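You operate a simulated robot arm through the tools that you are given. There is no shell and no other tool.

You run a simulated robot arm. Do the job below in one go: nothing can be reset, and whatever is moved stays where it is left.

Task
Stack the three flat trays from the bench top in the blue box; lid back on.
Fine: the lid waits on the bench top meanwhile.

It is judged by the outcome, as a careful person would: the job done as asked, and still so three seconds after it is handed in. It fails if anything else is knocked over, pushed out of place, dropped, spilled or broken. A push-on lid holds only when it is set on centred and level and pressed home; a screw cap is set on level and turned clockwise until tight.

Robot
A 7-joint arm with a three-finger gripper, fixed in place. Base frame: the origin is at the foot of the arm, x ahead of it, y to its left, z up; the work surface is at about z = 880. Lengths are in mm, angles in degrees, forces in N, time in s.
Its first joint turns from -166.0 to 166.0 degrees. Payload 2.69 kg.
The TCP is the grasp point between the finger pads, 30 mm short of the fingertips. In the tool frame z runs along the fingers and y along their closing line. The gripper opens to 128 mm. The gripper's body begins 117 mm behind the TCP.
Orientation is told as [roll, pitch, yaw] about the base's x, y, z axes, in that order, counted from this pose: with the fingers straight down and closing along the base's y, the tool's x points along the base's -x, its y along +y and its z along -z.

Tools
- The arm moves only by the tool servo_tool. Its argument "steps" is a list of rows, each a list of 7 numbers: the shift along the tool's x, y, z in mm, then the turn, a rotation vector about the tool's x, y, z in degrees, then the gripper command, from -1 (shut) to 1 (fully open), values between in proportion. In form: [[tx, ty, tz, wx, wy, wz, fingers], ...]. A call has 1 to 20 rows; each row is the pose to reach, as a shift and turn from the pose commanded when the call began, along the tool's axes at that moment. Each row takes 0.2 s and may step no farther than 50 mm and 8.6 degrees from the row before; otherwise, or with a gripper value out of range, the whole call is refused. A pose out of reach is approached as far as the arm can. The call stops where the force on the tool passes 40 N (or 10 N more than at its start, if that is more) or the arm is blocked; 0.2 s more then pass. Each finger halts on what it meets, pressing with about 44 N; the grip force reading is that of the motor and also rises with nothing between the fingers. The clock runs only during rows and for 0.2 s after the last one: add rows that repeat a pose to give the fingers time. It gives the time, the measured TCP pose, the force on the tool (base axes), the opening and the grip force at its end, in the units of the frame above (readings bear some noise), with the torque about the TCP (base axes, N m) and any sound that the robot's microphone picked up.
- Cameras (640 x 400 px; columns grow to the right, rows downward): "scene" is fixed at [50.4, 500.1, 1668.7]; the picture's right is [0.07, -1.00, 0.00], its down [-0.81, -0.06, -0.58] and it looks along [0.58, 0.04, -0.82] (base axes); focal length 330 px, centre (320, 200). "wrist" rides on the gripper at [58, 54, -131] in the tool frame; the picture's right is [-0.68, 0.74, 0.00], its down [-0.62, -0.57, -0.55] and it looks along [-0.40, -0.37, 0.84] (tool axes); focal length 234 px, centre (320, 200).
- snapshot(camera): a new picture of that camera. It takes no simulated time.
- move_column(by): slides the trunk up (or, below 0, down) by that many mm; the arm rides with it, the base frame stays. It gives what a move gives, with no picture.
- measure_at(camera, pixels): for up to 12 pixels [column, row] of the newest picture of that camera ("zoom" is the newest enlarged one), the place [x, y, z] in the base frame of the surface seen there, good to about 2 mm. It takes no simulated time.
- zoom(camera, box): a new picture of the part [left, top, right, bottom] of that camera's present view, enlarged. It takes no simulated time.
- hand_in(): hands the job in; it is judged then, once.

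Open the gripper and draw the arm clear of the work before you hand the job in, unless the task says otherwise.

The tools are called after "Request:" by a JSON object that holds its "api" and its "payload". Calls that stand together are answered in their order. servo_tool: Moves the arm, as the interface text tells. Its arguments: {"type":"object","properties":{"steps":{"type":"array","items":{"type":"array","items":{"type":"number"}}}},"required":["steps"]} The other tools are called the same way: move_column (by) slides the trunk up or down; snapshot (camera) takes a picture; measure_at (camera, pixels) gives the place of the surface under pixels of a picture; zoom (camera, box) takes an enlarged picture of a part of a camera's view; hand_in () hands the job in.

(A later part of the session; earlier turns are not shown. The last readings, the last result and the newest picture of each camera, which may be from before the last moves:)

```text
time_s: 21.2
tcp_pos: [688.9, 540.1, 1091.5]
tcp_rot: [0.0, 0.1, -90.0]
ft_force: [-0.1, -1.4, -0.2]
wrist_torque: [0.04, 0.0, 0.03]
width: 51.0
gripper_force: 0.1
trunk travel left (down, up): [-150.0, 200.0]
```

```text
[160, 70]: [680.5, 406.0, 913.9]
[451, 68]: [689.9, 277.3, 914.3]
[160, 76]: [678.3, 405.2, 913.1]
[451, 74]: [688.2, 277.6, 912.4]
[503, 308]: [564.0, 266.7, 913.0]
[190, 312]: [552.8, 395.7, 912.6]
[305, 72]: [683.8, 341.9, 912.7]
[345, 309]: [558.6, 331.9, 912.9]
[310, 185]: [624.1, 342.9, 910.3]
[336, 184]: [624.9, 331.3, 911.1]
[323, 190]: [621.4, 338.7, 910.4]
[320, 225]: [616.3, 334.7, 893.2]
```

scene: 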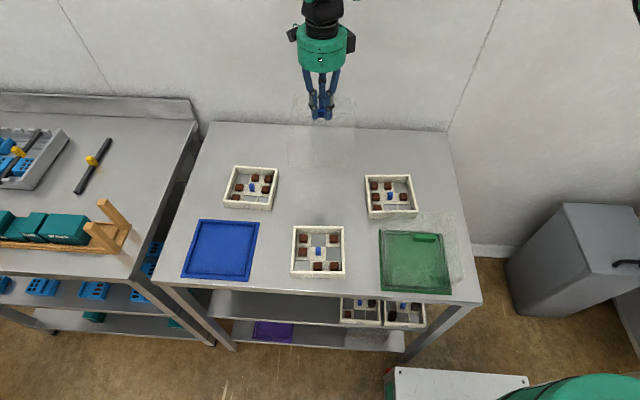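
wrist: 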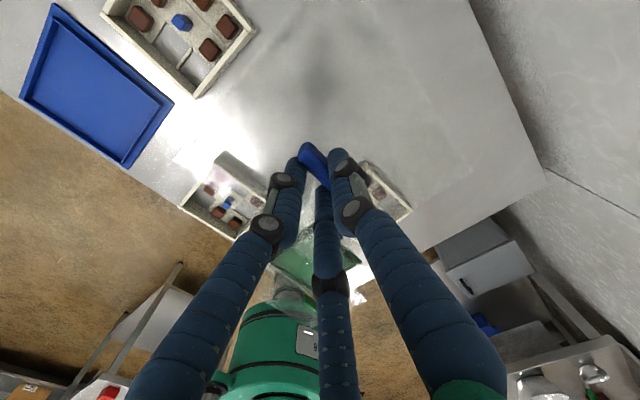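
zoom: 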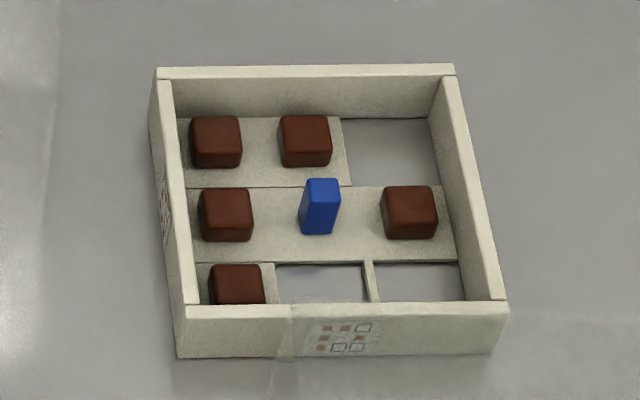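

Fits: tray A centre (625,738) rot ≈−1.6°; B (432,530.4) rot ≈+3.4°; C (622,336.5) rot ≈+4.6°; trays ≈132 mm square, 32 high; knobs ≈12 mm square, top 910.5. I move above tray B first, matching its rotation, and narrow the gripper to ~32 mm.

Request:
{"api": "servo_tool", "payload": {"steps": [[0, -20, -10, 0, 0, 0, -0.5], [-1, -60, -10, 0, 0, -1, -0.5], [-3, -100, -10, 0, 0, -2, -0.5], [-5, -140, -5, 0, 0, -3, -0.5], [-7, -180, 10, 0, 0, -3.4, -0.5], [-9, -220, 40, 0, 0, -3.4, -0.5], [-9.3, -250, 70, 0, 0, -3.4, -0.5], [-9.3, -258, 91, 0, 0, -3.4, -0.5], [-9.3, -258, 91, 0, 0, -3.4, -0.5]]}}

Request:
{"api": "snapshot", "payload": {"camera": "wrist"}}

Request:
{"api": "zoom", "payload": {"camera": "scene", "box": [260, 150, 400, 290]}}

```text
time_s: 23.2
tcp_pos: [430.5, 532.3, 1001.0]
tcp_rot: [0.0, 0.0, -86.6]
ft_force: [0.6, 0.2, 0.2]
wrist_torque: [0.03, 0.0, 0.01]
width: 32.1
gripper_force: 0.1
trunk travel left (down, up): [-150.0, 200.0]
```

```text
taken
```

wrist: 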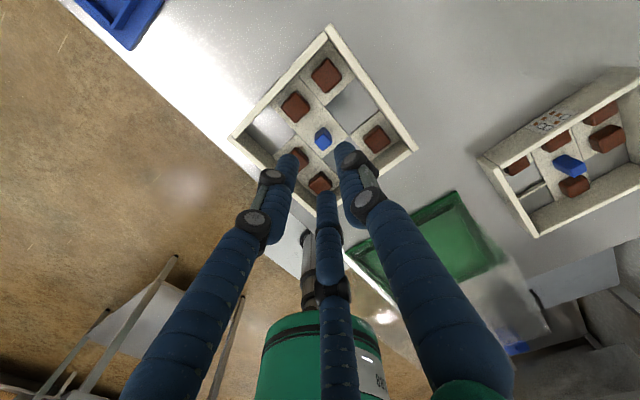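

```text
2.86 times, centred on (330, 220) of scene
```

zoom: 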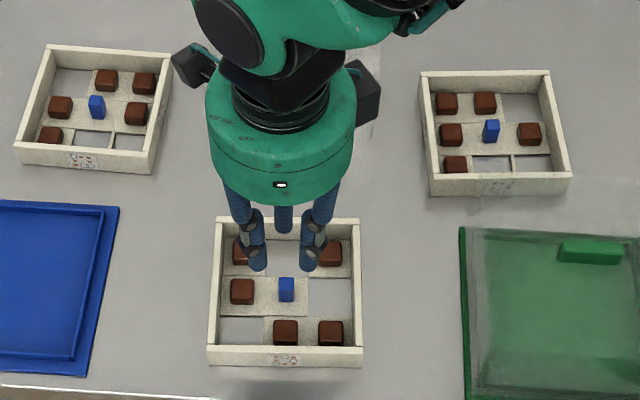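

The knob shows at wrist (322,138), close to the predicted point (319,144) below the TCP. I'll measure the knob top here as a cross-check.

Request:
{"api": "zoom", "payload": {"camera": "wrist", "box": [260, 80, 380, 220]}}

Request:
{"api": "measure_at", "payload": {"camera": "wrist", "pixels": [[322, 130], [316, 136], [328, 136], [322, 136], [322, 142], [323, 149], [290, 165], [347, 155], [326, 200], [300, 106], [377, 139], [325, 190]]}}

```text
2.86 times, centred on (320, 150) of wrist
```

zoom: 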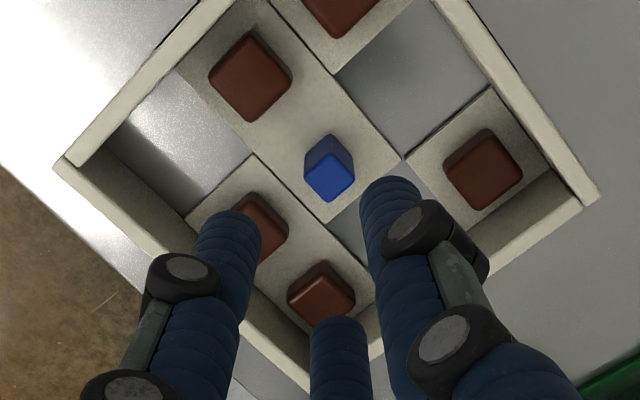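

```text
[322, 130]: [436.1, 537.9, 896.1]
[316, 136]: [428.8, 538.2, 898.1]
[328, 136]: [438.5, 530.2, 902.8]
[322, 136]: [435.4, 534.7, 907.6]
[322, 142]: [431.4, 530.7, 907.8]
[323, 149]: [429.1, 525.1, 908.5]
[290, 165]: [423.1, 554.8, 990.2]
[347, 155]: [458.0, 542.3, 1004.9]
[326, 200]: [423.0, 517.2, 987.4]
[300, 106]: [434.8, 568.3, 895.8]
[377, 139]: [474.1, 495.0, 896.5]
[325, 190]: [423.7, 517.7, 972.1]
```

Knob top centre measures ≈(431.5, 530.5), matching. Descending to TCP z≈920 (tips ≈890, floor ≈885) in the open gripper, slowly at the end.

Request:
{"api": "servo_tool", "payload": {"steps": [[0, 0, 15, 0, 0, 0, -0.5], [0, 0, 35, 0, 0, 0, -0.5], [0, 0, 55, 0, 0, 0, -0.5], [0, 0, 68, 0, 0, 0, -0.5], [0, 0, 75, 0, 0, 0, -0.5], [0, 0, 80, 0, 0, 0, -0.5], [0, 0, 80, 0, 0, 0, -0.5]]}}

Request:
{"api": "zoom", "payload": {"camera": "wrist", "box": [240, 60, 420, 240]}}

Request:
{"api": "zoom", "payload": {"camera": "scene", "box": [270, 180, 370, 290]}}

```text
time_s: 24.8
tcp_pos: [430.5, 528.6, 919.2]
tcp_rot: [0.0, 0.0, -86.6]
ft_force: [-0.8, 0.3, -0.1]
wrist_torque: [0.0, -0.02, -0.01]
width: 32.0
gripper_force: 0.1
trunk travel left (down, up): [-150.0, 200.0]
```

```text
2.22 times, centred on (330, 150) of wrist
```

zoom: 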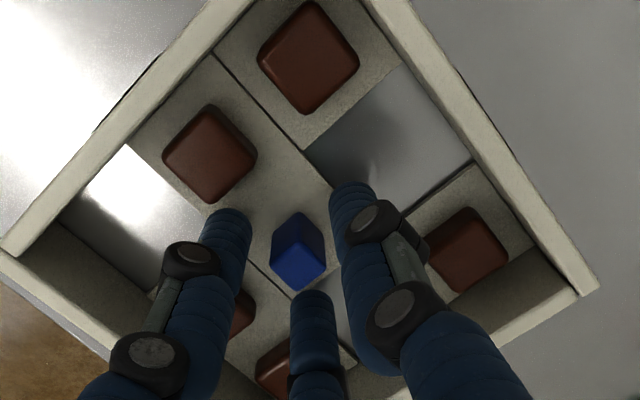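

```text
3.64 times, centred on (320, 235) of scene
```

zoom: 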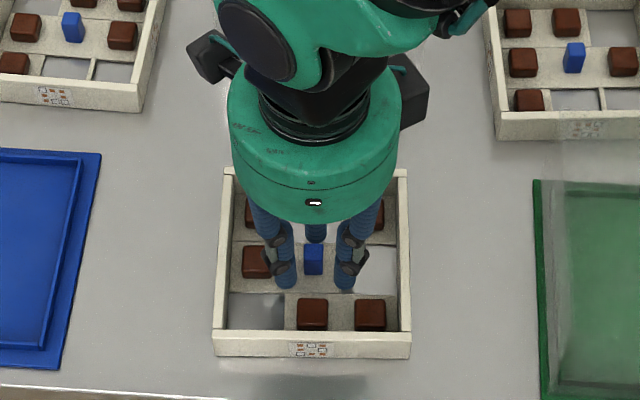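

The fingers straddle the knob with no contact. Closing gradually on the knob, then a small 3 mm trial lift.

Request:
{"api": "servo_tool", "payload": {"steps": [[0, 0, 0, 0, 0, 0, -0.7], [0, 0, 0, 0, 0, 0, -0.85], [0, 0, 0, 0, 0, 0, -1], [0, 0, 0, 0, 0, 0, -1], [0, 0, 0, 0, 0, 0, -1], [0, 0, 0, 0, 0, 0, -1]]}}

Request:
{"api": "zoom", "payload": {"camera": "wrist", "box": [240, 60, 420, 240]}}

```text
time_s: 26.2
tcp_pos: [430.9, 528.6, 919.0]
tcp_rot: [0.0, 0.1, -86.6]
ft_force: [0.2, -0.6, -0.9]
wrist_torque: [-0.04, -0.04, 0.0]
width: 16.2
gripper_force: 41.9
trunk travel left (down, up): [-150.0, 200.0]
```

```text
2.22 times, centred on (330, 150) of wrist
```

zoom: 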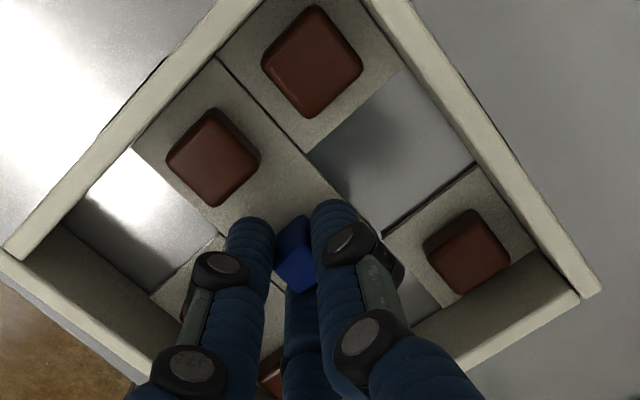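

Gripped at 16.2 mm, 42 N. Trial lift of 10 mm.

Request:
{"api": "servo_tool", "payload": {"steps": [[0, 0, -1, 0, 0, 0, -1], [0, 0, -3, 0, 0, 0, -1], [0, 0, -6, 0, 0, 0, -1], [0, 0, -10, 0, 0, 0, -1], [0, 0, -10, 0, 0, 0, -1]]}}

Request:
{"api": "zoom", "payload": {"camera": "wrist", "box": [240, 60, 420, 240]}}

Request:
{"api": "zoom", "payload": {"camera": "scene", "box": [270, 190, 370, 290]}}

Request:
{"api": "measure_at", "payload": {"camera": "zoom", "pixels": [[225, 340], [400, 340], [225, 180], [400, 180], [230, 320], [390, 320], [222, 250], [403, 250]]}}

```text
time_s: 27.4
tcp_pos: [432.5, 529.5, 930.3]
tcp_rot: [0.0, 0.0, -86.6]
ft_force: [0.3, 0.2, -1.0]
wrist_torque: [-0.02, 0.03, -0.01]
width: 16.0
gripper_force: 42.0
trunk travel left (down, up): [-150.0, 200.0]
```

```text
2.22 times, centred on (330, 150) of wrist
```

zoom: 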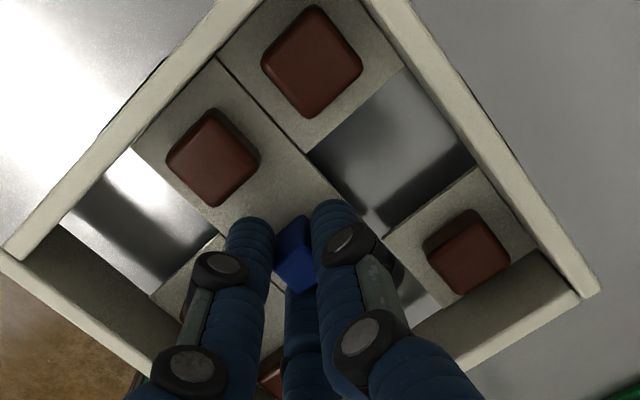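

```text
4.00 times, centred on (320, 240) of scene
```

zoom: 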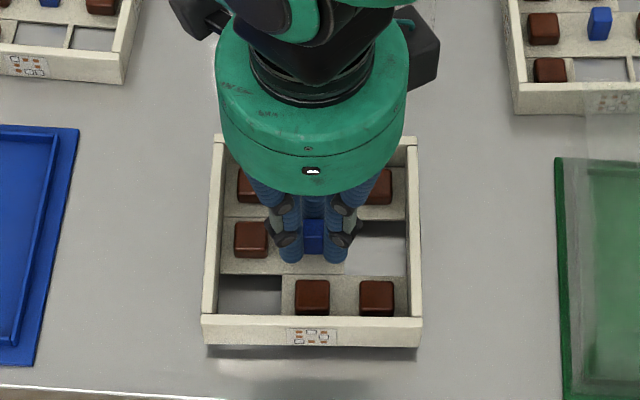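

```text
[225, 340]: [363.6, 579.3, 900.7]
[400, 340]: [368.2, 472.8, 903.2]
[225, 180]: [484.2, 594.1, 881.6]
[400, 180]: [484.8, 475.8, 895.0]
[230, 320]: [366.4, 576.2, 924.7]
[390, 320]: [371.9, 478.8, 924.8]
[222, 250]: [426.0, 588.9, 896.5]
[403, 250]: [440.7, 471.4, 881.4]
```

Lifted level, only ~1 N of load. Raising to TCP z≈1000 while turning 3.4° so that the tray squares with the base.

Request:
{"api": "servo_tool", "payload": {"steps": [[0, 0, -10, 0, 0, 0, -1], [0, 0, -25, 0, 0, 1, -1], [0, 0, -40, 0, 0, 2, -1], [0, 0, -55, 0, 0, 3, -1], [0, 0, -65, 0, 0, 3.4, -1], [0, 0, -70, 0, 0, 3.4, -1], [0, 0, -70, 0, 0, 3.4, -1]]}}

Request:
{"api": "zoom", "payload": {"camera": "scene", "box": [260, 160, 380, 280]}}

```text
time_s: 29.0
tcp_pos: [428.7, 529.3, 1000.8]
tcp_rot: [0.0, 0.0, -90.0]
ft_force: [0.0, 0.5, -1.3]
wrist_torque: [0.05, -0.01, -0.02]
width: 15.8
gripper_force: 42.3
trunk travel left (down, up): [-150.0, 200.0]
```

```text
3.33 times, centred on (320, 220) of scene
```

zoom: 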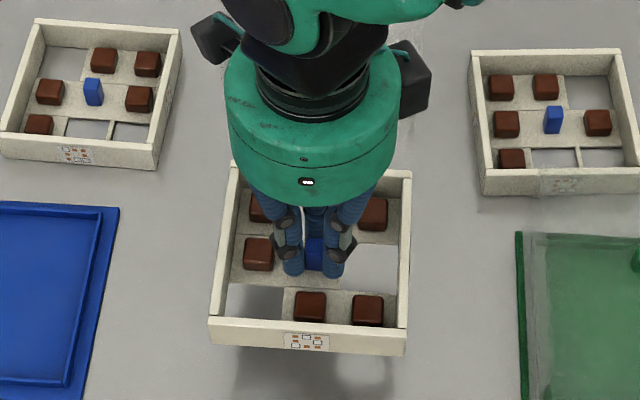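

Tray held level at z≈1000. Translating along +y over the box base.

Request:
{"api": "servo_tool", "payload": {"steps": [[8, 0, 0, 0, 0, 0, -1], [25, 0, 0, 0, 0, 0, -1], [45, 0, 0, 0, 0, 0, -1], [67, 0, 0, 0, 0, 0, -1], [90, 0, 0, 0, 0, 0, -1], [113, 0, 0, 0, 0, 0, -1], [136, 0, 0, 0, 0, 0, -1], [159, 0, 0, 0, 0, 0, -1], [182, 0, 0, 0, 0, 0, -1], [205, 0, 0, 0, 0, 0, -1], [225, 0, 0, 0, 0, 0, -1], [242, 0, 0, 0, 0, 0, -1], [253, 0, 0, 0, 0, 0, -1], [253, 0, 0, 0, 0, 0, -1]]}}

Request:
{"api": "zoom", "payload": {"camera": "scene", "box": [160, 160, 280, 290]}}

Request:
{"api": "snapshot", "payload": {"camera": "wrist"}}

```text
time_s: 32.0
tcp_pos: [430.0, 783.9, 1000.7]
tcp_rot: [0.1, 0.1, -90.0]
ft_force: [0.0, 1.1, -1.7]
wrist_torque: [-0.01, -0.01, 0.05]
width: 15.8
gripper_force: 42.4
trunk travel left (down, up): [-150.0, 200.0]
```

```text
3.08 times, centred on (220, 225) of scene
```

zoom: 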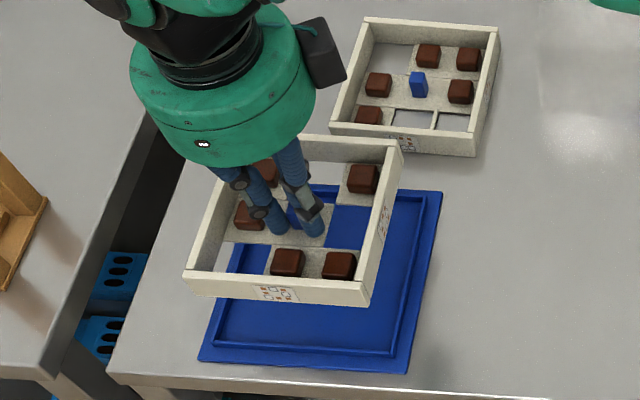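

```text
taken
```

wrist: 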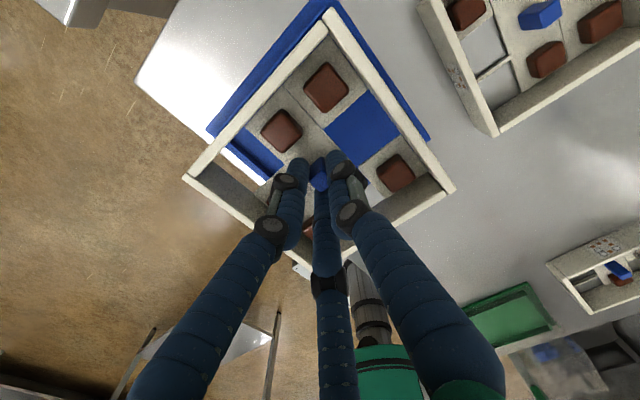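

Now I measure the held tray's rim and the base's ridge in this zoom.

Request:
{"api": "measure_at", "payload": {"camera": "zoom", "pixels": [[189, 273], [365, 290], [399, 143], [278, 280], [384, 210], [305, 139], [300, 347], [300, 352], [398, 280], [405, 280], [230, 350], [393, 353]]}}

Request:
{"api": "measure_at", "payload": {"camera": "wrist", "pixels": [[331, 17], [189, 177], [448, 187], [260, 98], [390, 102], [334, 30], [322, 8], [240, 155], [425, 130], [225, 160], [395, 45], [262, 55]]}}

```text
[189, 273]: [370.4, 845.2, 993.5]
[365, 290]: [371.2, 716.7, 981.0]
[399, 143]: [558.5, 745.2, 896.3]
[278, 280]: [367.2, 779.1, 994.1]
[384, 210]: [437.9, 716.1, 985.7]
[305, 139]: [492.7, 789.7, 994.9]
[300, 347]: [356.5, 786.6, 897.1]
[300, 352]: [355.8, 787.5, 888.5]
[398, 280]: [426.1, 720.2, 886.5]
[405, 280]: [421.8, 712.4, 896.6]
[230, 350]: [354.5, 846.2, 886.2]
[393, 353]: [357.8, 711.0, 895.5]
```

```text
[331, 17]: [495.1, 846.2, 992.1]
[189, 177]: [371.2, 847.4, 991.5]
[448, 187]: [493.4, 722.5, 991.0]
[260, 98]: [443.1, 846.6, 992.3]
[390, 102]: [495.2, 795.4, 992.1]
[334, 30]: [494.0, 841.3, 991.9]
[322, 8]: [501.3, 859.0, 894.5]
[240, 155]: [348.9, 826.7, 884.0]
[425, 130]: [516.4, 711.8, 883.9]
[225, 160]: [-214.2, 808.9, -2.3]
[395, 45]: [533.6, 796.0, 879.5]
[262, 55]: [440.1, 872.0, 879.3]
```

The held tray's centre is ≈(431.8, 782.6) and the base's ≈(429.3, 783.8) with ≈+1° rotation. Correct by (−2.5, +1) mm and 1.6°, then lower to just above the ridge.

Request:
{"api": "servo_tool", "payload": {"steps": [[1, -2.5, 5, 0, 0, -1.6, -1], [1, -2.5, 20, 0, 0, -1.6, -1], [1, -2.5, 38, 0, 0, -1.6, -1], [1, -2.5, 50, 0, 0, -1.6, -1], [1, -2.5, 58, 0, 0, -1.6, -1], [1, -2.5, 60, 0, 0, -1.6, -1], [1, -2.5, 60, 0, 0, -1.6, -1]]}}

Request:
{"api": "zoom", "payload": {"camera": "scene", "box": [160, 190, 270, 290]}}

Request:
{"api": "snapshot", "payload": {"camera": "wrist"}}

```text
time_s: 33.6
tcp_pos: [428.1, 784.6, 941.0]
tcp_rot: [0.1, 0.0, -88.5]
ft_force: [0.3, 0.8, -1.8]
wrist_torque: [-0.02, 0.01, 0.03]
width: 16.2
gripper_force: 42.1
trunk travel left (down, up): [-150.0, 200.0]
```

```text
4.00 times, centred on (215, 240) of scene
```

zoom: 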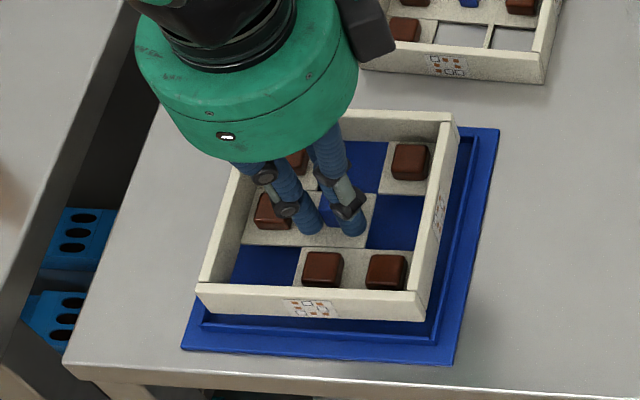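

```text
taken
```

wrist: 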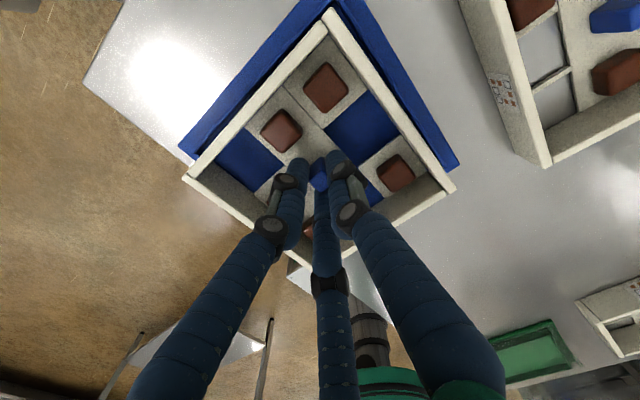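

Check the tray outline against the ridge once more before the final lowering.

Request:
{"api": "measure_at", "payload": {"camera": "zoom", "pixels": [[205, 288], [412, 297], [449, 119], [310, 292], [435, 210], [350, 115], [310, 328], [310, 335], [445, 250], [434, 320], [425, 335], [230, 322]]}}

Request:
{"api": "measure_at", "payload": {"camera": "wrist", "pixels": [[331, 17], [189, 177], [448, 187], [260, 98], [390, 102], [322, 4], [200, 140], [262, 76], [400, 90], [430, 130], [300, 30], [370, 45]]}}

```text
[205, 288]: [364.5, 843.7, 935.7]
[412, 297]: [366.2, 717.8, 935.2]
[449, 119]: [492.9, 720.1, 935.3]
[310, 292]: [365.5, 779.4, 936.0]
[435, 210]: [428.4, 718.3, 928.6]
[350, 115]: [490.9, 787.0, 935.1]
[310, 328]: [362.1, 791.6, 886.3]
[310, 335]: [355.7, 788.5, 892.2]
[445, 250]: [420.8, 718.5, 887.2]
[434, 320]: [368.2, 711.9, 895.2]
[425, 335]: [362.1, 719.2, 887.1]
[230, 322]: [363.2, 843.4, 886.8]
```

```text
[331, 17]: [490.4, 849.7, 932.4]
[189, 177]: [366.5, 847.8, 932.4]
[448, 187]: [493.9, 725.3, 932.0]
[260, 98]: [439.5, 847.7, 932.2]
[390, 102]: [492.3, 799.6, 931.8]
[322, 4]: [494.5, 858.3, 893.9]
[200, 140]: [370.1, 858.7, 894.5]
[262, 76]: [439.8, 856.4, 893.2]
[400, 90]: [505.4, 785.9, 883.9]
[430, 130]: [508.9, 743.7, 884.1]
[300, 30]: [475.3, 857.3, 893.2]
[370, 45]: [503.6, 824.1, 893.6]
```

Tray centre ≈(428.5, 783.8) versus ridge centre ≈(429.5, 784.5): well inside the clearance. Lowering and creeping to contact.

Request:
{"api": "servo_tool", "payload": {"steps": [[0.5, 0.7, 5, 0, 0, 0, -1], [0.5, 0.7, 10, 0, 0, 0, -1], [0.5, 0.7, 13, 0, 0, 0, -1], [0.5, 0.7, 14, 0, 0, 0, -1], [0.5, 0.7, 15, 0, 0, 0, -1], [0.5, 0.7, 15, 0, 0, 0, -1]]}}

```text
time_s: 35.0
tcp_pos: [429.9, 785.4, 925.4]
tcp_rot: [0.1, 0.0, -88.3]
ft_force: [0.0, -0.4, -0.8]
wrist_torque: [0.01, 0.02, 0.02]
width: 16.2
gripper_force: 41.6
trunk travel left (down, up): [-150.0, 200.0]
```

No contact yet; creeping 1 mm steps further.

Request:
{"api": "servo_tool", "payload": {"steps": [[0, 0, 0.7, 0, 0, 0, -1], [0, 0, 1.4, 0, 0, 0, -1], [0, 0, 1.4, 0, 0, 0, -1]]}}

Request:
{"api": "zoom", "payload": {"camera": "scene", "box": [160, 190, 270, 290]}}

```text
time_s: 35.8
tcp_pos: [428.6, 785.3, 924.2]
tcp_rot: [0.0, 0.0, -88.5]
ft_force: [0.2, -1.0, 1.4]
wrist_torque: [-0.03, 0.05, 0.03]
width: 16.1
gripper_force: 41.8
trunk travel left (down, up): [-150.0, 200.0]
```

```text
4.00 times, centred on (215, 240) of scene
```

zoom: 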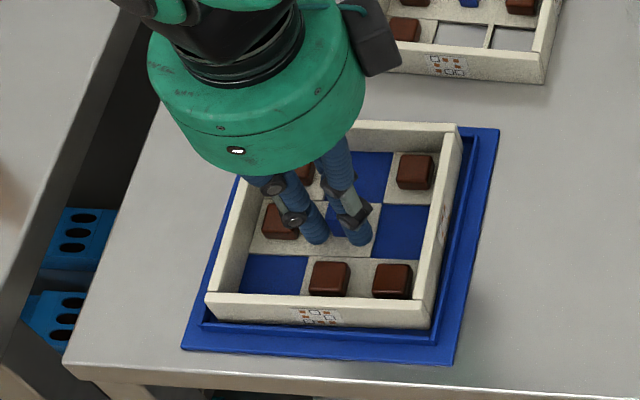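

Force turned to +1.4 N: touching, seated inside the ridge. A tad more, then release to ~30 mm and rise straight.

Request:
{"api": "servo_tool", "payload": {"steps": [[0, 0, 0.5, 0, 0, 0, -1], [0, 0, 0.5, 0, 0, 0, -0.8], [0, 0, 0.5, 0, 0, 0, -0.6], [0, 0, 0.5, 0, 0, 0, -0.5], [0, 0, 0.5, 0, 0, 0, -0.5], [0, 0, -5, 0, 0, 0, -0.5], [0, 0, -25, 0, 0, 0, -0.5], [0, 0, -55, 0, 0, 0, -0.5], [0, 0, -90, 0, 0, 0, -0.5], [0, 0, -100, 0, 0, 0, -0.5], [0, 0, -100, 0, 0, 0, -0.5]]}}

Request:
{"api": "zoom", "payload": {"camera": "scene", "box": [160, 190, 270, 290]}}

Request:
{"api": "snapshot", "payload": {"camera": "wrist"}}

```text
time_s: 38.2
tcp_pos: [428.8, 785.3, 1023.5]
tcp_rot: [0.1, 0.0, -88.5]
ft_force: [-0.2, -1.0, -0.7]
wrist_torque: [-0.01, 0.01, 0.03]
width: 32.2
gripper_force: 0.1
trunk travel left (down, up): [-150.0, 200.0]
```

```text
4.00 times, centred on (215, 240) of scene
```

zoom: 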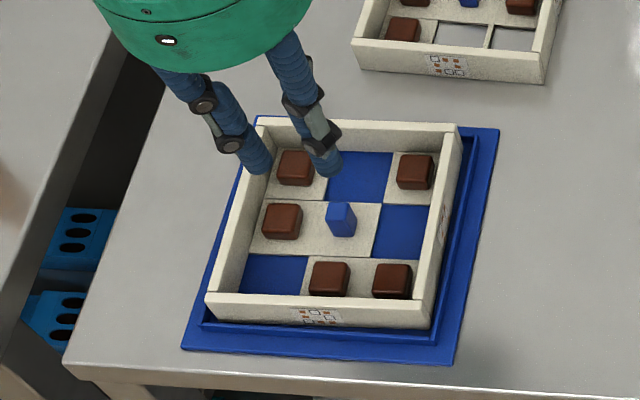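

```text
taken
```

wrist: 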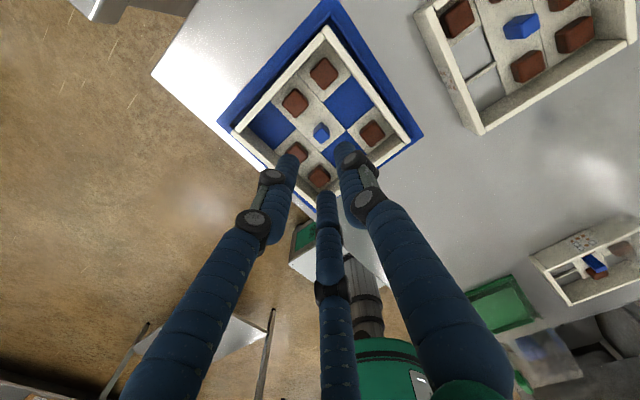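

Tray B sits flat inside the ridge. I'll measure its rim for aligning the next tray.

Request:
{"api": "measure_at", "payload": {"camera": "zoom", "pixels": [[210, 295], [428, 308], [455, 128], [262, 120], [320, 300], [455, 180], [355, 124], [235, 205], [215, 290], [425, 302], [448, 130], [264, 124]]}}

Request:
{"api": "measure_at", "payload": {"camera": "wrist", "pixels": [[325, 31], [237, 127], [406, 142], [280, 80], [365, 85], [320, 130], [321, 135], [327, 28], [235, 130], [409, 142], [323, 28], [366, 80]]}}

```text
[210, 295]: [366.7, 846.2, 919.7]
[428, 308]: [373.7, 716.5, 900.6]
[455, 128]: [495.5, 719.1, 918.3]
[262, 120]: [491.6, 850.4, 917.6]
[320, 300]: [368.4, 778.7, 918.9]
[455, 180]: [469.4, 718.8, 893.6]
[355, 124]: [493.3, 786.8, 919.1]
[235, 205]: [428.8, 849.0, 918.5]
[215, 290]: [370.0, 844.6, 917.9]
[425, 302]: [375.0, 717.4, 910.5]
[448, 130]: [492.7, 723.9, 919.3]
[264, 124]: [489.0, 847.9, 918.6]
```

```text
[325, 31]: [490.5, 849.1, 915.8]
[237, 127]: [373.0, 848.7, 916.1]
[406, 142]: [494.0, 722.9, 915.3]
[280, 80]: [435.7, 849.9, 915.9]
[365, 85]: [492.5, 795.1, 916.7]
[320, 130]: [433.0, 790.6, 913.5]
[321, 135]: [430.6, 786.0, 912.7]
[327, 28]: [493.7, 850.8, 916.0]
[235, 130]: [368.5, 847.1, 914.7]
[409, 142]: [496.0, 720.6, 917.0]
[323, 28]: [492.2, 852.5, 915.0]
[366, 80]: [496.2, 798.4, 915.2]
```

Tray B's rim is at z≈917, centre ≈(430, 784). Next tray A: moving above its knob at ≈(626, 738), turned to match its −1.6°, opening 28 mm.

Request:
{"api": "servo_tool", "payload": {"steps": [[-5, 20, 0, 0, 0, 0.5, -0.56], [-15, 55, 0, 0, 0, 1, -0.56], [-25, 95, 0, 0, 0, 1.5, -0.56], [-37, 135, 0, 0, 0, 2, -0.56], [-47, 172, 5, 0, 0, 2.6, -0.56], [-52.1, 192, 15, 0, 0, 3.1, -0.56], [-52.1, 195.3, 23, 0, 0, 3.1, -0.56], [-52.1, 195.3, 23, 0, 0, 3.1, -0.56]]}}

Request:
{"api": "zoom", "payload": {"camera": "wrist", "box": [220, 20, 440, 220]}}

Request:
{"api": "snapshot", "payload": {"camera": "wrist"}}

```text
time_s: 40.0
tcp_pos: [626.5, 739.4, 1001.9]
tcp_rot: [0.0, 0.0, -91.5]
ft_force: [0.7, -0.5, 0.0]
wrist_torque: [-0.08, -0.04, -0.03]
width: 28.2
gripper_force: 0.0
trunk travel left (down, up): [-150.0, 200.0]
```

```text
2.00 times, centred on (330, 120) of wrist
```

zoom: 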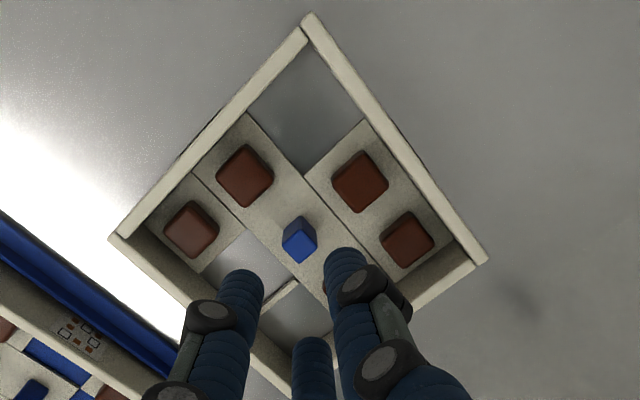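

```text
taken
```

wrist: 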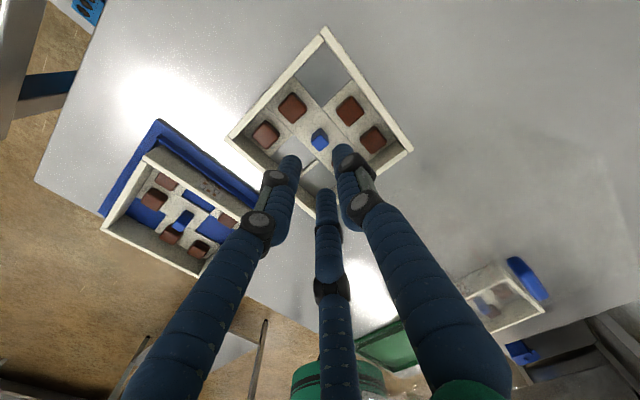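

Knob at wrist ≈(320,140). Measuring the knob top and rim.

Request:
{"api": "measure_at", "payload": {"camera": "wrist", "pixels": [[319, 144], [320, 141], [321, 138], [317, 141], [323, 141], [320, 147], [324, 32], [233, 136], [407, 148], [276, 85], [363, 88], [350, 108]]}}

Request:
{"api": "zoom", "payload": {"camera": "wrist", "box": [290, 110, 350, 170]}}

Request:
{"api": "measure_at", "payload": {"camera": "zoom", "pixels": [[320, 200], [320, 220], [320, 240], [300, 220], [340, 220], [320, 180]]}}

```text
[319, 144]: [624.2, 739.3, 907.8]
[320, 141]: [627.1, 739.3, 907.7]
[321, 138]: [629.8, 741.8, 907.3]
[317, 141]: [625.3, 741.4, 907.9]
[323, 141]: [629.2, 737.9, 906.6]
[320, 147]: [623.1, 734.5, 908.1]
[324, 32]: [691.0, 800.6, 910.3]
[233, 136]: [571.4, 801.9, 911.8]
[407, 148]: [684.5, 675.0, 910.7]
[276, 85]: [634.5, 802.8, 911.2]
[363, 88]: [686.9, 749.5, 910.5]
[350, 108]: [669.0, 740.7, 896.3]
```

```text
6.67 times, centred on (320, 140) of wrist
```

zoom: 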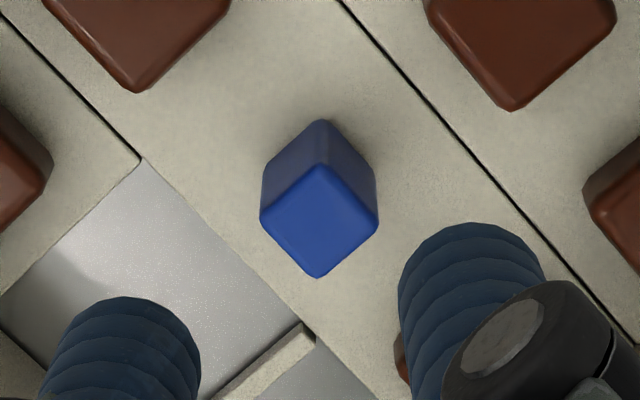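

```text
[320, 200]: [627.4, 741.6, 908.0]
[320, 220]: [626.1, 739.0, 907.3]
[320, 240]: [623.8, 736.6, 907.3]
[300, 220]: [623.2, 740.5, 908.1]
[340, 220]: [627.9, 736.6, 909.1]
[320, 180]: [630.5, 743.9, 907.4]
```

Knob top centre ≈(626, 738.8), right under the TCP. Descending to TCP z≈920 and closing.

Request:
{"api": "servo_tool", "payload": {"steps": [[0.3, 0, 15, 0, 0, 0, -0.56], [0.3, 0, 35, 0, 0, 0, -0.56], [0.3, 0, 55, 0, 0, 0, -0.56], [0.3, 0, 68, 0, 0, 0, -0.56], [0.3, 0, 75, 0, 0, 0, -0.56], [0.3, 0, 80.5, 0, 0, 0, -0.56], [0.3, 0, 80.5, 0, 0, 0, -0.56]]}}

Request:
{"api": "zoom", "payload": {"camera": "wrist", "box": [240, 60, 420, 240]}}

Request:
{"api": "zoom", "payload": {"camera": "scene", "box": [200, 130, 300, 230]}}

```text
time_s: 41.6
tcp_pos: [626.7, 739.8, 927.5]
tcp_rot: [0.3, 0.3, -91.7]
ft_force: [1.4, -7.4, 33.9]
wrist_torque: [-0.26, -0.94, -0.23]
width: 25.7
gripper_force: 0.1
trunk travel left (down, up): [-150.0, 200.0]
```

```text
2.22 times, centred on (330, 150) of wrist
```

zoom: 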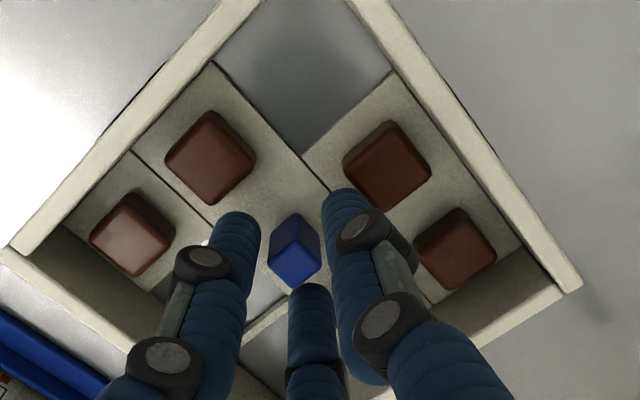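

```text
4.00 times, centred on (250, 180) of scene
```

zoom: 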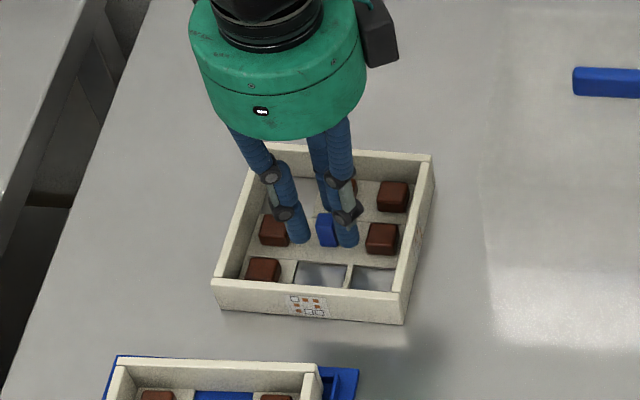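

Contact: 34 N up at TCP z 927.5, and the torque puts it about 26 mm to +x – the thumb-like finger is resting on the back-middle block (its top ≈897). I back straight up at once and inspect.

Request:
{"api": "servo_tool", "payload": {"steps": [[0, 0, -8, 0, 0, 0, -0.56], [0, 0, -20, 0, 0, 0, -0.56], [0, 0, -50, 0, 0, 0, -0.56], [0, 0, -90, 0, 0, 0, -0.56], [0, 0, -100, 0, 0, 0, -0.56], [0, 0, -100, 0, 0, 0, -0.56]]}}

Request:
{"api": "zoom", "payload": {"camera": "scene", "box": [200, 130, 300, 230]}}

Request:
{"api": "zoom", "payload": {"camera": "wrist", "box": [220, 20, 440, 220]}}

Request:
{"api": "measure_at", "payload": {"camera": "zoom", "pixels": [[300, 240], [360, 185], [340, 185], [360, 170], [245, 175], [405, 240], [310, 40], [130, 225], [455, 250]]}}

```text
time_s: 43.0
tcp_pos: [624.5, 738.0, 1020.6]
tcp_rot: [0.0, -0.1, -91.5]
ft_force: [0.2, 0.1, -1.2]
wrist_torque: [-0.04, 0.02, -0.02]
width: 28.1
gripper_force: 0.0
trunk travel left (down, up): [-150.0, 200.0]
```

```text
4.00 times, centred on (250, 180) of scene
```

zoom: 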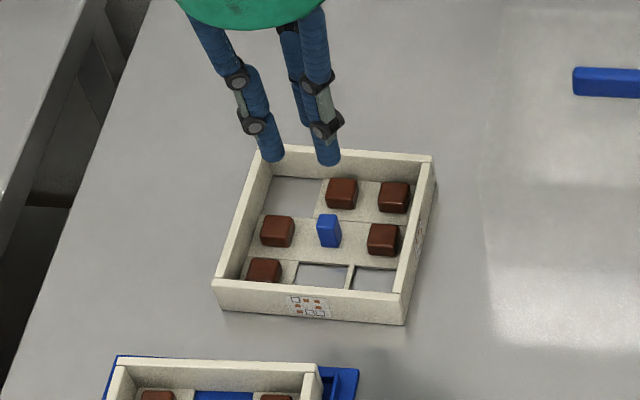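

```text
2.00 times, centred on (330, 120) of wrist
```

zoom: 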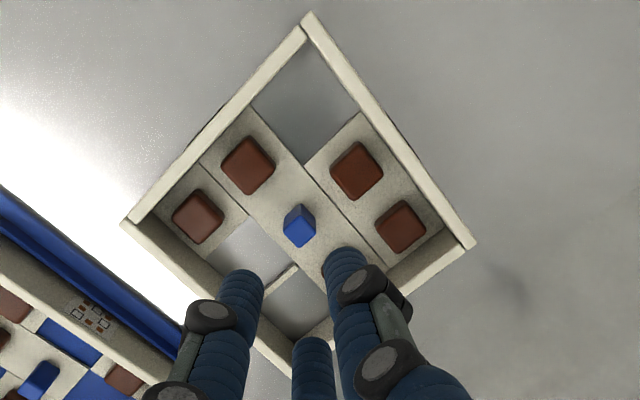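

```text
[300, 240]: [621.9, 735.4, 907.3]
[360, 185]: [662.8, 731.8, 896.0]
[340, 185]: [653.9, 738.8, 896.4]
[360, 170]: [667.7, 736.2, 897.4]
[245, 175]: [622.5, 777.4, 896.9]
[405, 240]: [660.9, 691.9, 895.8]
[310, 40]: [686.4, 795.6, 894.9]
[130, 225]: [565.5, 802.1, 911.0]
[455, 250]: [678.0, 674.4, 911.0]
```

Tray and blocks are unharmed. The blocks' inner edges are ~26 mm from the knob, so the single thumb finger must face the empty front-middle cell: I turn the tool 180° (via yaw 0) in place and narrow to 22 mm.

Request:
{"api": "servo_tool", "payload": {"steps": [[0, 0, -10, 0, 0, -8.5, -0.65], [0, 0, -10, 0, 0, -17, -0.65], [0, 0, -10, 0, 0, -25.5, -0.65], [0, 0, -10, 0, 0, -34, -0.65], [0, 0, -10, 0, 0, -42.5, -0.65], [0, 0, -10, 0, 0, -51, -0.65], [0, 0, -10, 0, 0, -59.5, -0.65], [0, 0, -10, 0, 0, -68, -0.65], [0, 0, -10, 0, 0, -76.5, -0.65], [0, 0, -10, 0, 0, -85, -0.65], [0, 0, -10, 0, 0, -90, -0.65], [0, 0, -10, 0, 0, -90, -0.65]]}}

Request:
{"api": "servo_tool", "payload": {"steps": [[0, 0, 0, 0, 0, -8.5, -0.65], [0, 0, 0, 0, 0, -17, -0.65], [0, 0, 0, 0, 0, -25.5, -0.65], [0, 0, 0, 0, 0, -34, -0.65], [0, 0, 0, 0, 0, -42.5, -0.65], [0, 0, 0, 0, 0, -51, -0.65], [0, 0, 0, 0, 0, -59.5, -0.65], [0, 0, 0, 0, 0, -68, -0.65], [0, 0, 0, 0, 0, -76.5, -0.65], [0, 0, 0, 0, 0, -85, -0.65], [0, 0, 0, 0, 0, -90, -0.65], [0, 0, 0, 0, 0, -90, -0.65]]}}

Request:
{"api": "snapshot", "payload": {"camera": "wrist"}}

Request:
{"api": "snapshot", "payload": {"camera": "scene"}}

```text
time_s: 45.6
tcp_pos: [626.3, 739.0, 1029.4]
tcp_rot: [0.0, 0.0, -1.5]
ft_force: [-0.1, 0.0, 0.3]
wrist_torque: [-0.04, 0.02, 0.0]
width: 22.4
gripper_force: 0.0
trunk travel left (down, up): [-150.0, 200.0]
```

```text
time_s: 48.2
tcp_pos: [626.4, 738.3, 1029.7]
tcp_rot: [-0.1, 0.0, 88.6]
ft_force: [-0.6, -0.9, -0.4]
wrist_torque: [0.02, 0.01, 0.02]
width: 22.6
gripper_force: 0.0
trunk travel left (down, up): [-150.0, 200.0]
```

```text
taken
```

wrist: 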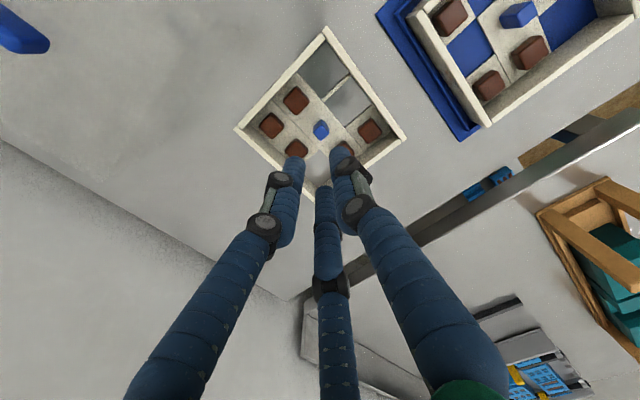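

```text
taken
```

scene: 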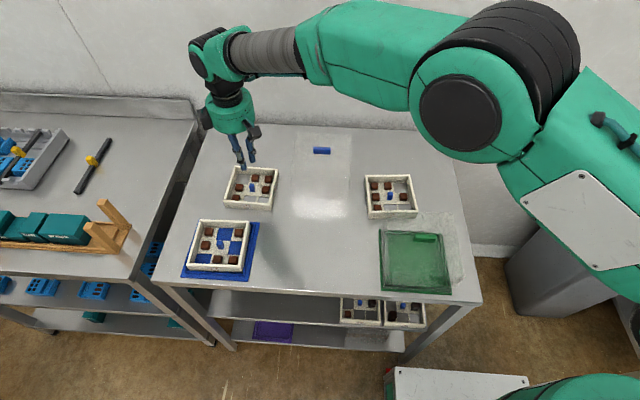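

Yaw +88.5 reached; tray A is below. Descend so tips hover at ~z 915, just above knob, to check finger/block clearances.

Request:
{"api": "servo_tool", "payload": {"steps": [[0, 0, 20, 0, 0, 0, -0.65], [0, 0, 45, 0, 0, 0, -0.65], [0, 0, 65, 0, 0, 0, -0.65], [0, 0, 80, 0, 0, 0, -0.65], [0, 0, 85, 0, 0, 0, -0.65], [0, 0, 85, 0, 0, 0, -0.65]]}}

Request:
{"api": "zoom", "payload": {"camera": "wrist", "box": [240, 60, 420, 240]}}

Request:
{"api": "measure_at", "payload": {"camera": "zoom", "pixels": [[295, 215], [300, 235], [320, 215], [280, 215], [230, 230], [250, 215], [340, 200], [360, 195], [310, 290], [210, 130], [400, 190], [150, 215]]}}

Request:
{"api": "zoom", "payload": {"camera": "scene", "box": [200, 140, 290, 220]}}

```text
time_s: 49.6
tcp_pos: [627.7, 739.1, 944.6]
tcp_rot: [0.1, -0.1, 88.5]
ft_force: [-0.1, 0.1, 0.3]
wrist_torque: [0.03, -0.01, 0.02]
width: 22.7
gripper_force: 0.1
trunk travel left (down, up): [-150.0, 200.0]
```

```text
2.22 times, centred on (330, 150) of wrist
```

zoom: 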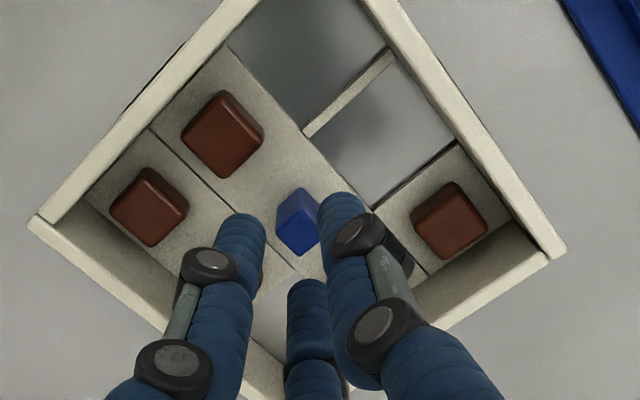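

```text
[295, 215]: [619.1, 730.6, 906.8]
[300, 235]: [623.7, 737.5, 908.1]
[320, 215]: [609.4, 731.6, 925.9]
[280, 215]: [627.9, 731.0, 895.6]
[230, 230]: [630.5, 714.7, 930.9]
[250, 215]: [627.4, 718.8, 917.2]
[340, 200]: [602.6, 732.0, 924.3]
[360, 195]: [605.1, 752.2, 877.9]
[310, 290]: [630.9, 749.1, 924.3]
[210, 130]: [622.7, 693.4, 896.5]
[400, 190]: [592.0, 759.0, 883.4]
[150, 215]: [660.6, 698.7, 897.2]
```

```text
5.00 times, centred on (245, 180) of scene
```

zoom: 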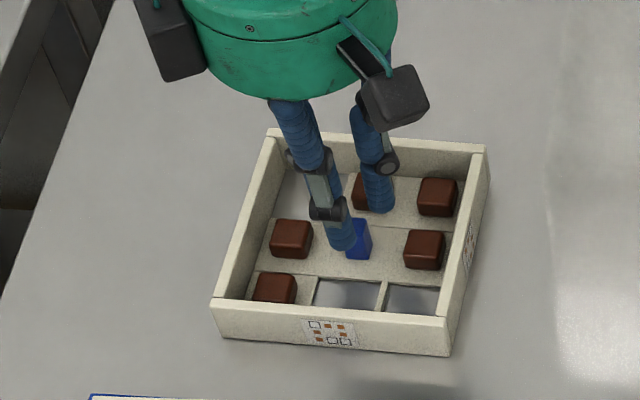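

Fingers now: thumb toward the empty front cell, the other two at ≈±15 mm in y on the back side, with visible gaps to blocks. Lowering slowly to z≈925 first.

Request:
{"api": "servo_tool", "payload": {"steps": [[0, 0, 5, 0, 0, 0, -0.65], [0, 0, 10, 0, 0, 0, -0.65], [0, 0, 14, 0, 0, 0, -0.65], [0, 0, 17, 0, 0, 0, -0.65], [0, 0, 17, 0, 0, 0, -0.65]]}}

```text
time_s: 50.8
tcp_pos: [626.9, 739.0, 930.8]
tcp_rot: [0.0, 0.0, 88.5]
ft_force: [0.5, -0.1, 0.4]
wrist_torque: [0.02, 0.0, 0.04]
width: 22.7
gripper_force: 0.1
trunk travel left (down, up): [-150.0, 200.0]
```

No force. Continuing gently to ~921.

Request:
{"api": "servo_tool", "payload": {"steps": [[0, 0, 2, 0, 0, 0, -0.65], [0, 0, 4, 0, 0, 0, -0.65], [0, 0, 4, 0, 0, 0, -0.65]]}}

Request:
{"api": "servo_tool", "payload": {"steps": [[0, 0, 2, 0, 0, 0, -0.65], [0, 0, 4, 0, 0, 0, -0.65], [0, 0, 4, 0, 0, 0, -0.65]]}}

```text
time_s: 51.6
tcp_pos: [626.4, 737.6, 925.0]
tcp_rot: [0.0, 0.0, 88.5]
ft_force: [-0.3, -0.1, -0.5]
wrist_torque: [-0.03, -0.02, -0.01]
width: 22.5
gripper_force: 0.1
trunk travel left (down, up): [-150.0, 200.0]
```

```text
time_s: 52.4
tcp_pos: [626.0, 737.9, 920.5]
tcp_rot: [0.0, 0.0, 88.5]
ft_force: [0.5, -0.4, 0.0]
wrist_torque: [-0.03, -0.03, 0.01]
width: 22.4
gripper_force: 0.1
trunk travel left (down, up): [-150.0, 200.0]
```

TCP at 920.5 with no contact. Closing on the knob, then a 10 mm trial lift.

Request:
{"api": "servo_tool", "payload": {"steps": [[0, 0, 0, 0, 0, 0, -0.75], [0, 0, 0, 0, 0, 0, -0.85], [0, 0, 0, 0, 0, 0, -1], [0, 0, 0, 0, 0, 0, -1], [0, 0, 0, 0, 0, 0, -1], [0, 0, -1, 0, 0, 0, -1], [0, 0, -4, 0, 0, 0, -1], [0, 0, -10, 0, 0, 0, -1], [0, 0, -10, 0, 0, 0, -1]]}}

Request:
{"api": "zoom", "payload": {"camera": "wrist", "box": [240, 60, 420, 240]}}

Request:
{"api": "zoom", "payload": {"camera": "scene", "box": [200, 140, 290, 220]}}

```text
time_s: 54.4
tcp_pos: [624.7, 738.6, 931.3]
tcp_rot: [0.0, 0.0, 88.5]
ft_force: [0.2, 0.2, -1.1]
wrist_torque: [-0.02, 0.0, 0.0]
width: 16.9
gripper_force: 42.4
trunk travel left (down, up): [-150.0, 200.0]
```

```text
2.22 times, centred on (330, 150) of wrist
```

zoom: 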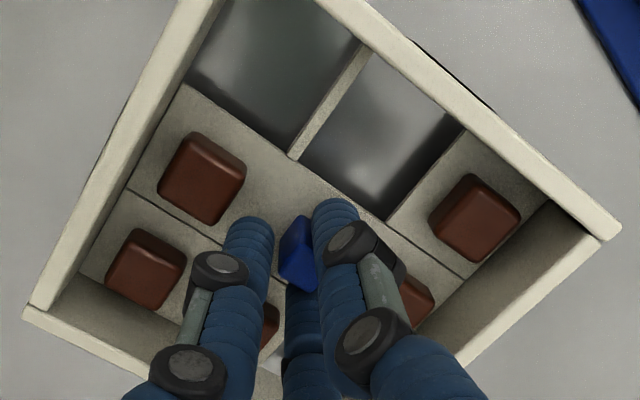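

```text
5.00 times, centred on (245, 180) of scene
```

zoom: 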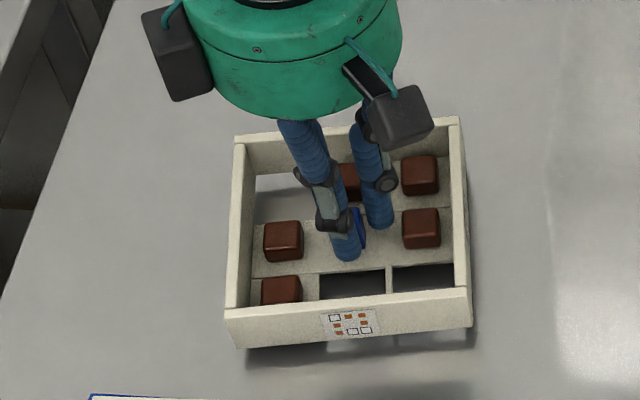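

Lifted; the tray twisted a few degrees about the knob on closing but is level with blocks in place. Raise to z≈1005 and measure the rim to determine its yaw.

Request:
{"api": "servo_tool", "payload": {"steps": [[0, 0, -8, 0, 0, 0, -1], [0, 0, -22, 0, 0, 0, -1], [0, 0, -40, 0, 0, 0, -1], [0, 0, -58, 0, 0, 0, -1], [0, 0, -70, 0, 0, 0, -1], [0, 0, -75, 0, 0, 0, -1], [0, 0, -75, 0, 0, 0, -1]]}}

Request:
{"api": "snapshot", "payload": {"camera": "wrist"}}

Request:
{"api": "zoom", "payload": {"camera": "scene", "box": [190, 100, 310, 220]}}

```text
time_s: 56.0
tcp_pos: [626.5, 739.2, 1006.5]
tcp_rot: [0.0, 0.0, 88.5]
ft_force: [0.0, 0.0, -1.6]
wrist_torque: [-0.01, -0.02, 0.01]
width: 17.4
gripper_force: 43.1
trunk travel left (down, up): [-150.0, 200.0]
```

```text
taken
```

wrist: 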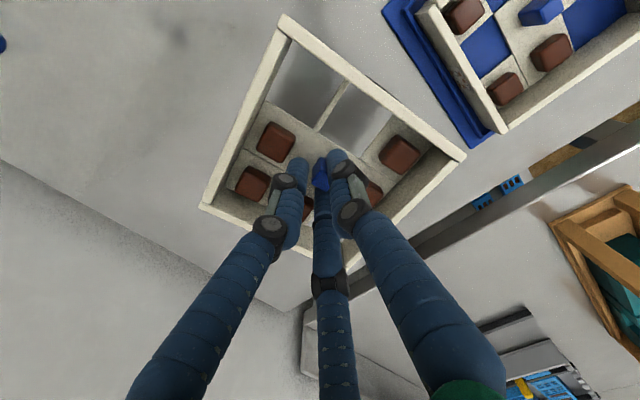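

```text
3.33 times, centred on (250, 160) of scene
```

zoom: 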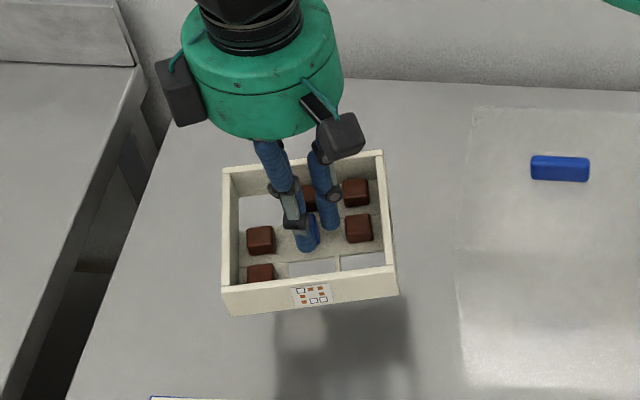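

The tray's front edge looks more tilted than before (slope ≈ −7°). I measure its rim now, then hold for a second and measure again to see whether it still turns.

Request:
{"api": "measure_at", "payload": {"camera": "wrist", "pixels": [[285, 20], [203, 204], [460, 157], [245, 110], [370, 88], [310, 40], [262, 72], [430, 134]]}}

Request:
{"api": "servo_tool", "payload": {"steps": [[0, 0, 0, 0, 0, 0, -1], [0, 0, 0, 0, 0, 0, -1], [0, 0, 0, 0, 0, 0, -1], [0, 0, 0, 0, 0, 0, -1], [0, 0, 0, 0, 0, 0, -1]]}}

Request:
{"api": "snapshot", "payload": {"camera": "wrist"}}

```text
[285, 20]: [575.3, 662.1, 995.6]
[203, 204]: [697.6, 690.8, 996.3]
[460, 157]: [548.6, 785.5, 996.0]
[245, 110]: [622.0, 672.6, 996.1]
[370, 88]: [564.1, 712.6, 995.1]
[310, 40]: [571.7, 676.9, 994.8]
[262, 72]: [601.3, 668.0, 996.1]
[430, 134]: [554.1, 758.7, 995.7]
```

```text
time_s: 57.2
tcp_pos: [626.5, 737.3, 1006.4]
tcp_rot: [0.0, 0.0, 88.5]
ft_force: [1.1, -0.2, -1.3]
wrist_torque: [-0.02, 0.03, -0.01]
width: 17.2
gripper_force: 42.8
trunk travel left (down, up): [-150.0, 200.0]
```

```text
taken
```

wrist: 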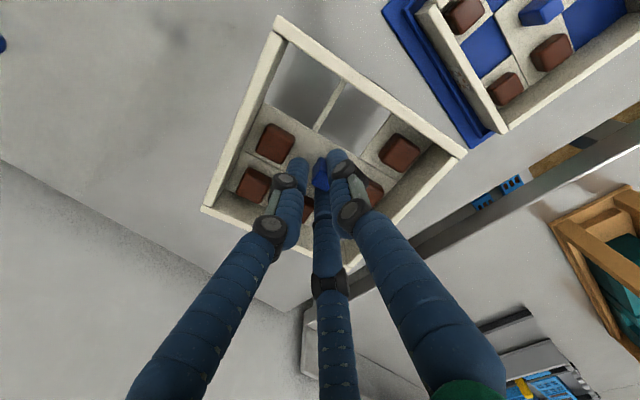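

It creeps slightly still. Measuring again.

Request:
{"api": "measure_at", "payload": {"camera": "wrist", "pixels": [[280, 20], [206, 205], [462, 153], [245, 106], [370, 84], [305, 36], [260, 69], [430, 130]]}}

Request:
{"api": "servo_tool", "payload": {"steps": [[0, 0, 0, 0, 0, 0, -1], [0, 0, 0, 0, 0, 0, -1], [0, 0, 0, 0, 0, 0, -1], [0, 0, 0, 0, 0, 0, -1], [0, 0, 0, 0, 0, 0, -1], [0, 0, 0, 0, 0, 0, -1], [0, 0, 0, 0, 0, 0, -1], [0, 0, 0, 0, 0, 0, -1]]}}

Request:
{"api": "snapshot", "payload": {"camera": "wrist"}}

```text
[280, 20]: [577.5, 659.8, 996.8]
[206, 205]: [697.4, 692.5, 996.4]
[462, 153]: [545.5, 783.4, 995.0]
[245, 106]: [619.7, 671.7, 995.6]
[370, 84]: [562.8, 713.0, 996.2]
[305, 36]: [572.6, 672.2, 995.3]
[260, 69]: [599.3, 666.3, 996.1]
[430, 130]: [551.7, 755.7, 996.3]
```

```text
time_s: 59.0
tcp_pos: [627.3, 738.5, 1006.1]
tcp_rot: [-0.1, -0.1, 88.6]
ft_force: [-0.5, -0.1, -1.1]
wrist_torque: [0.01, 0.02, 0.0]
width: 17.4
gripper_force: 43.6
trunk travel left (down, up): [-150.0, 200.0]
```

```text
taken
```

wrist: 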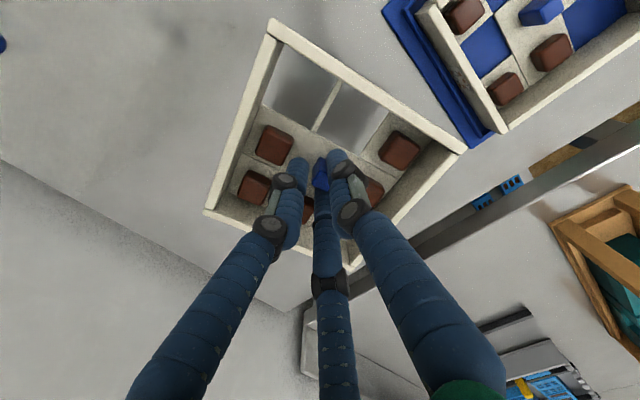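

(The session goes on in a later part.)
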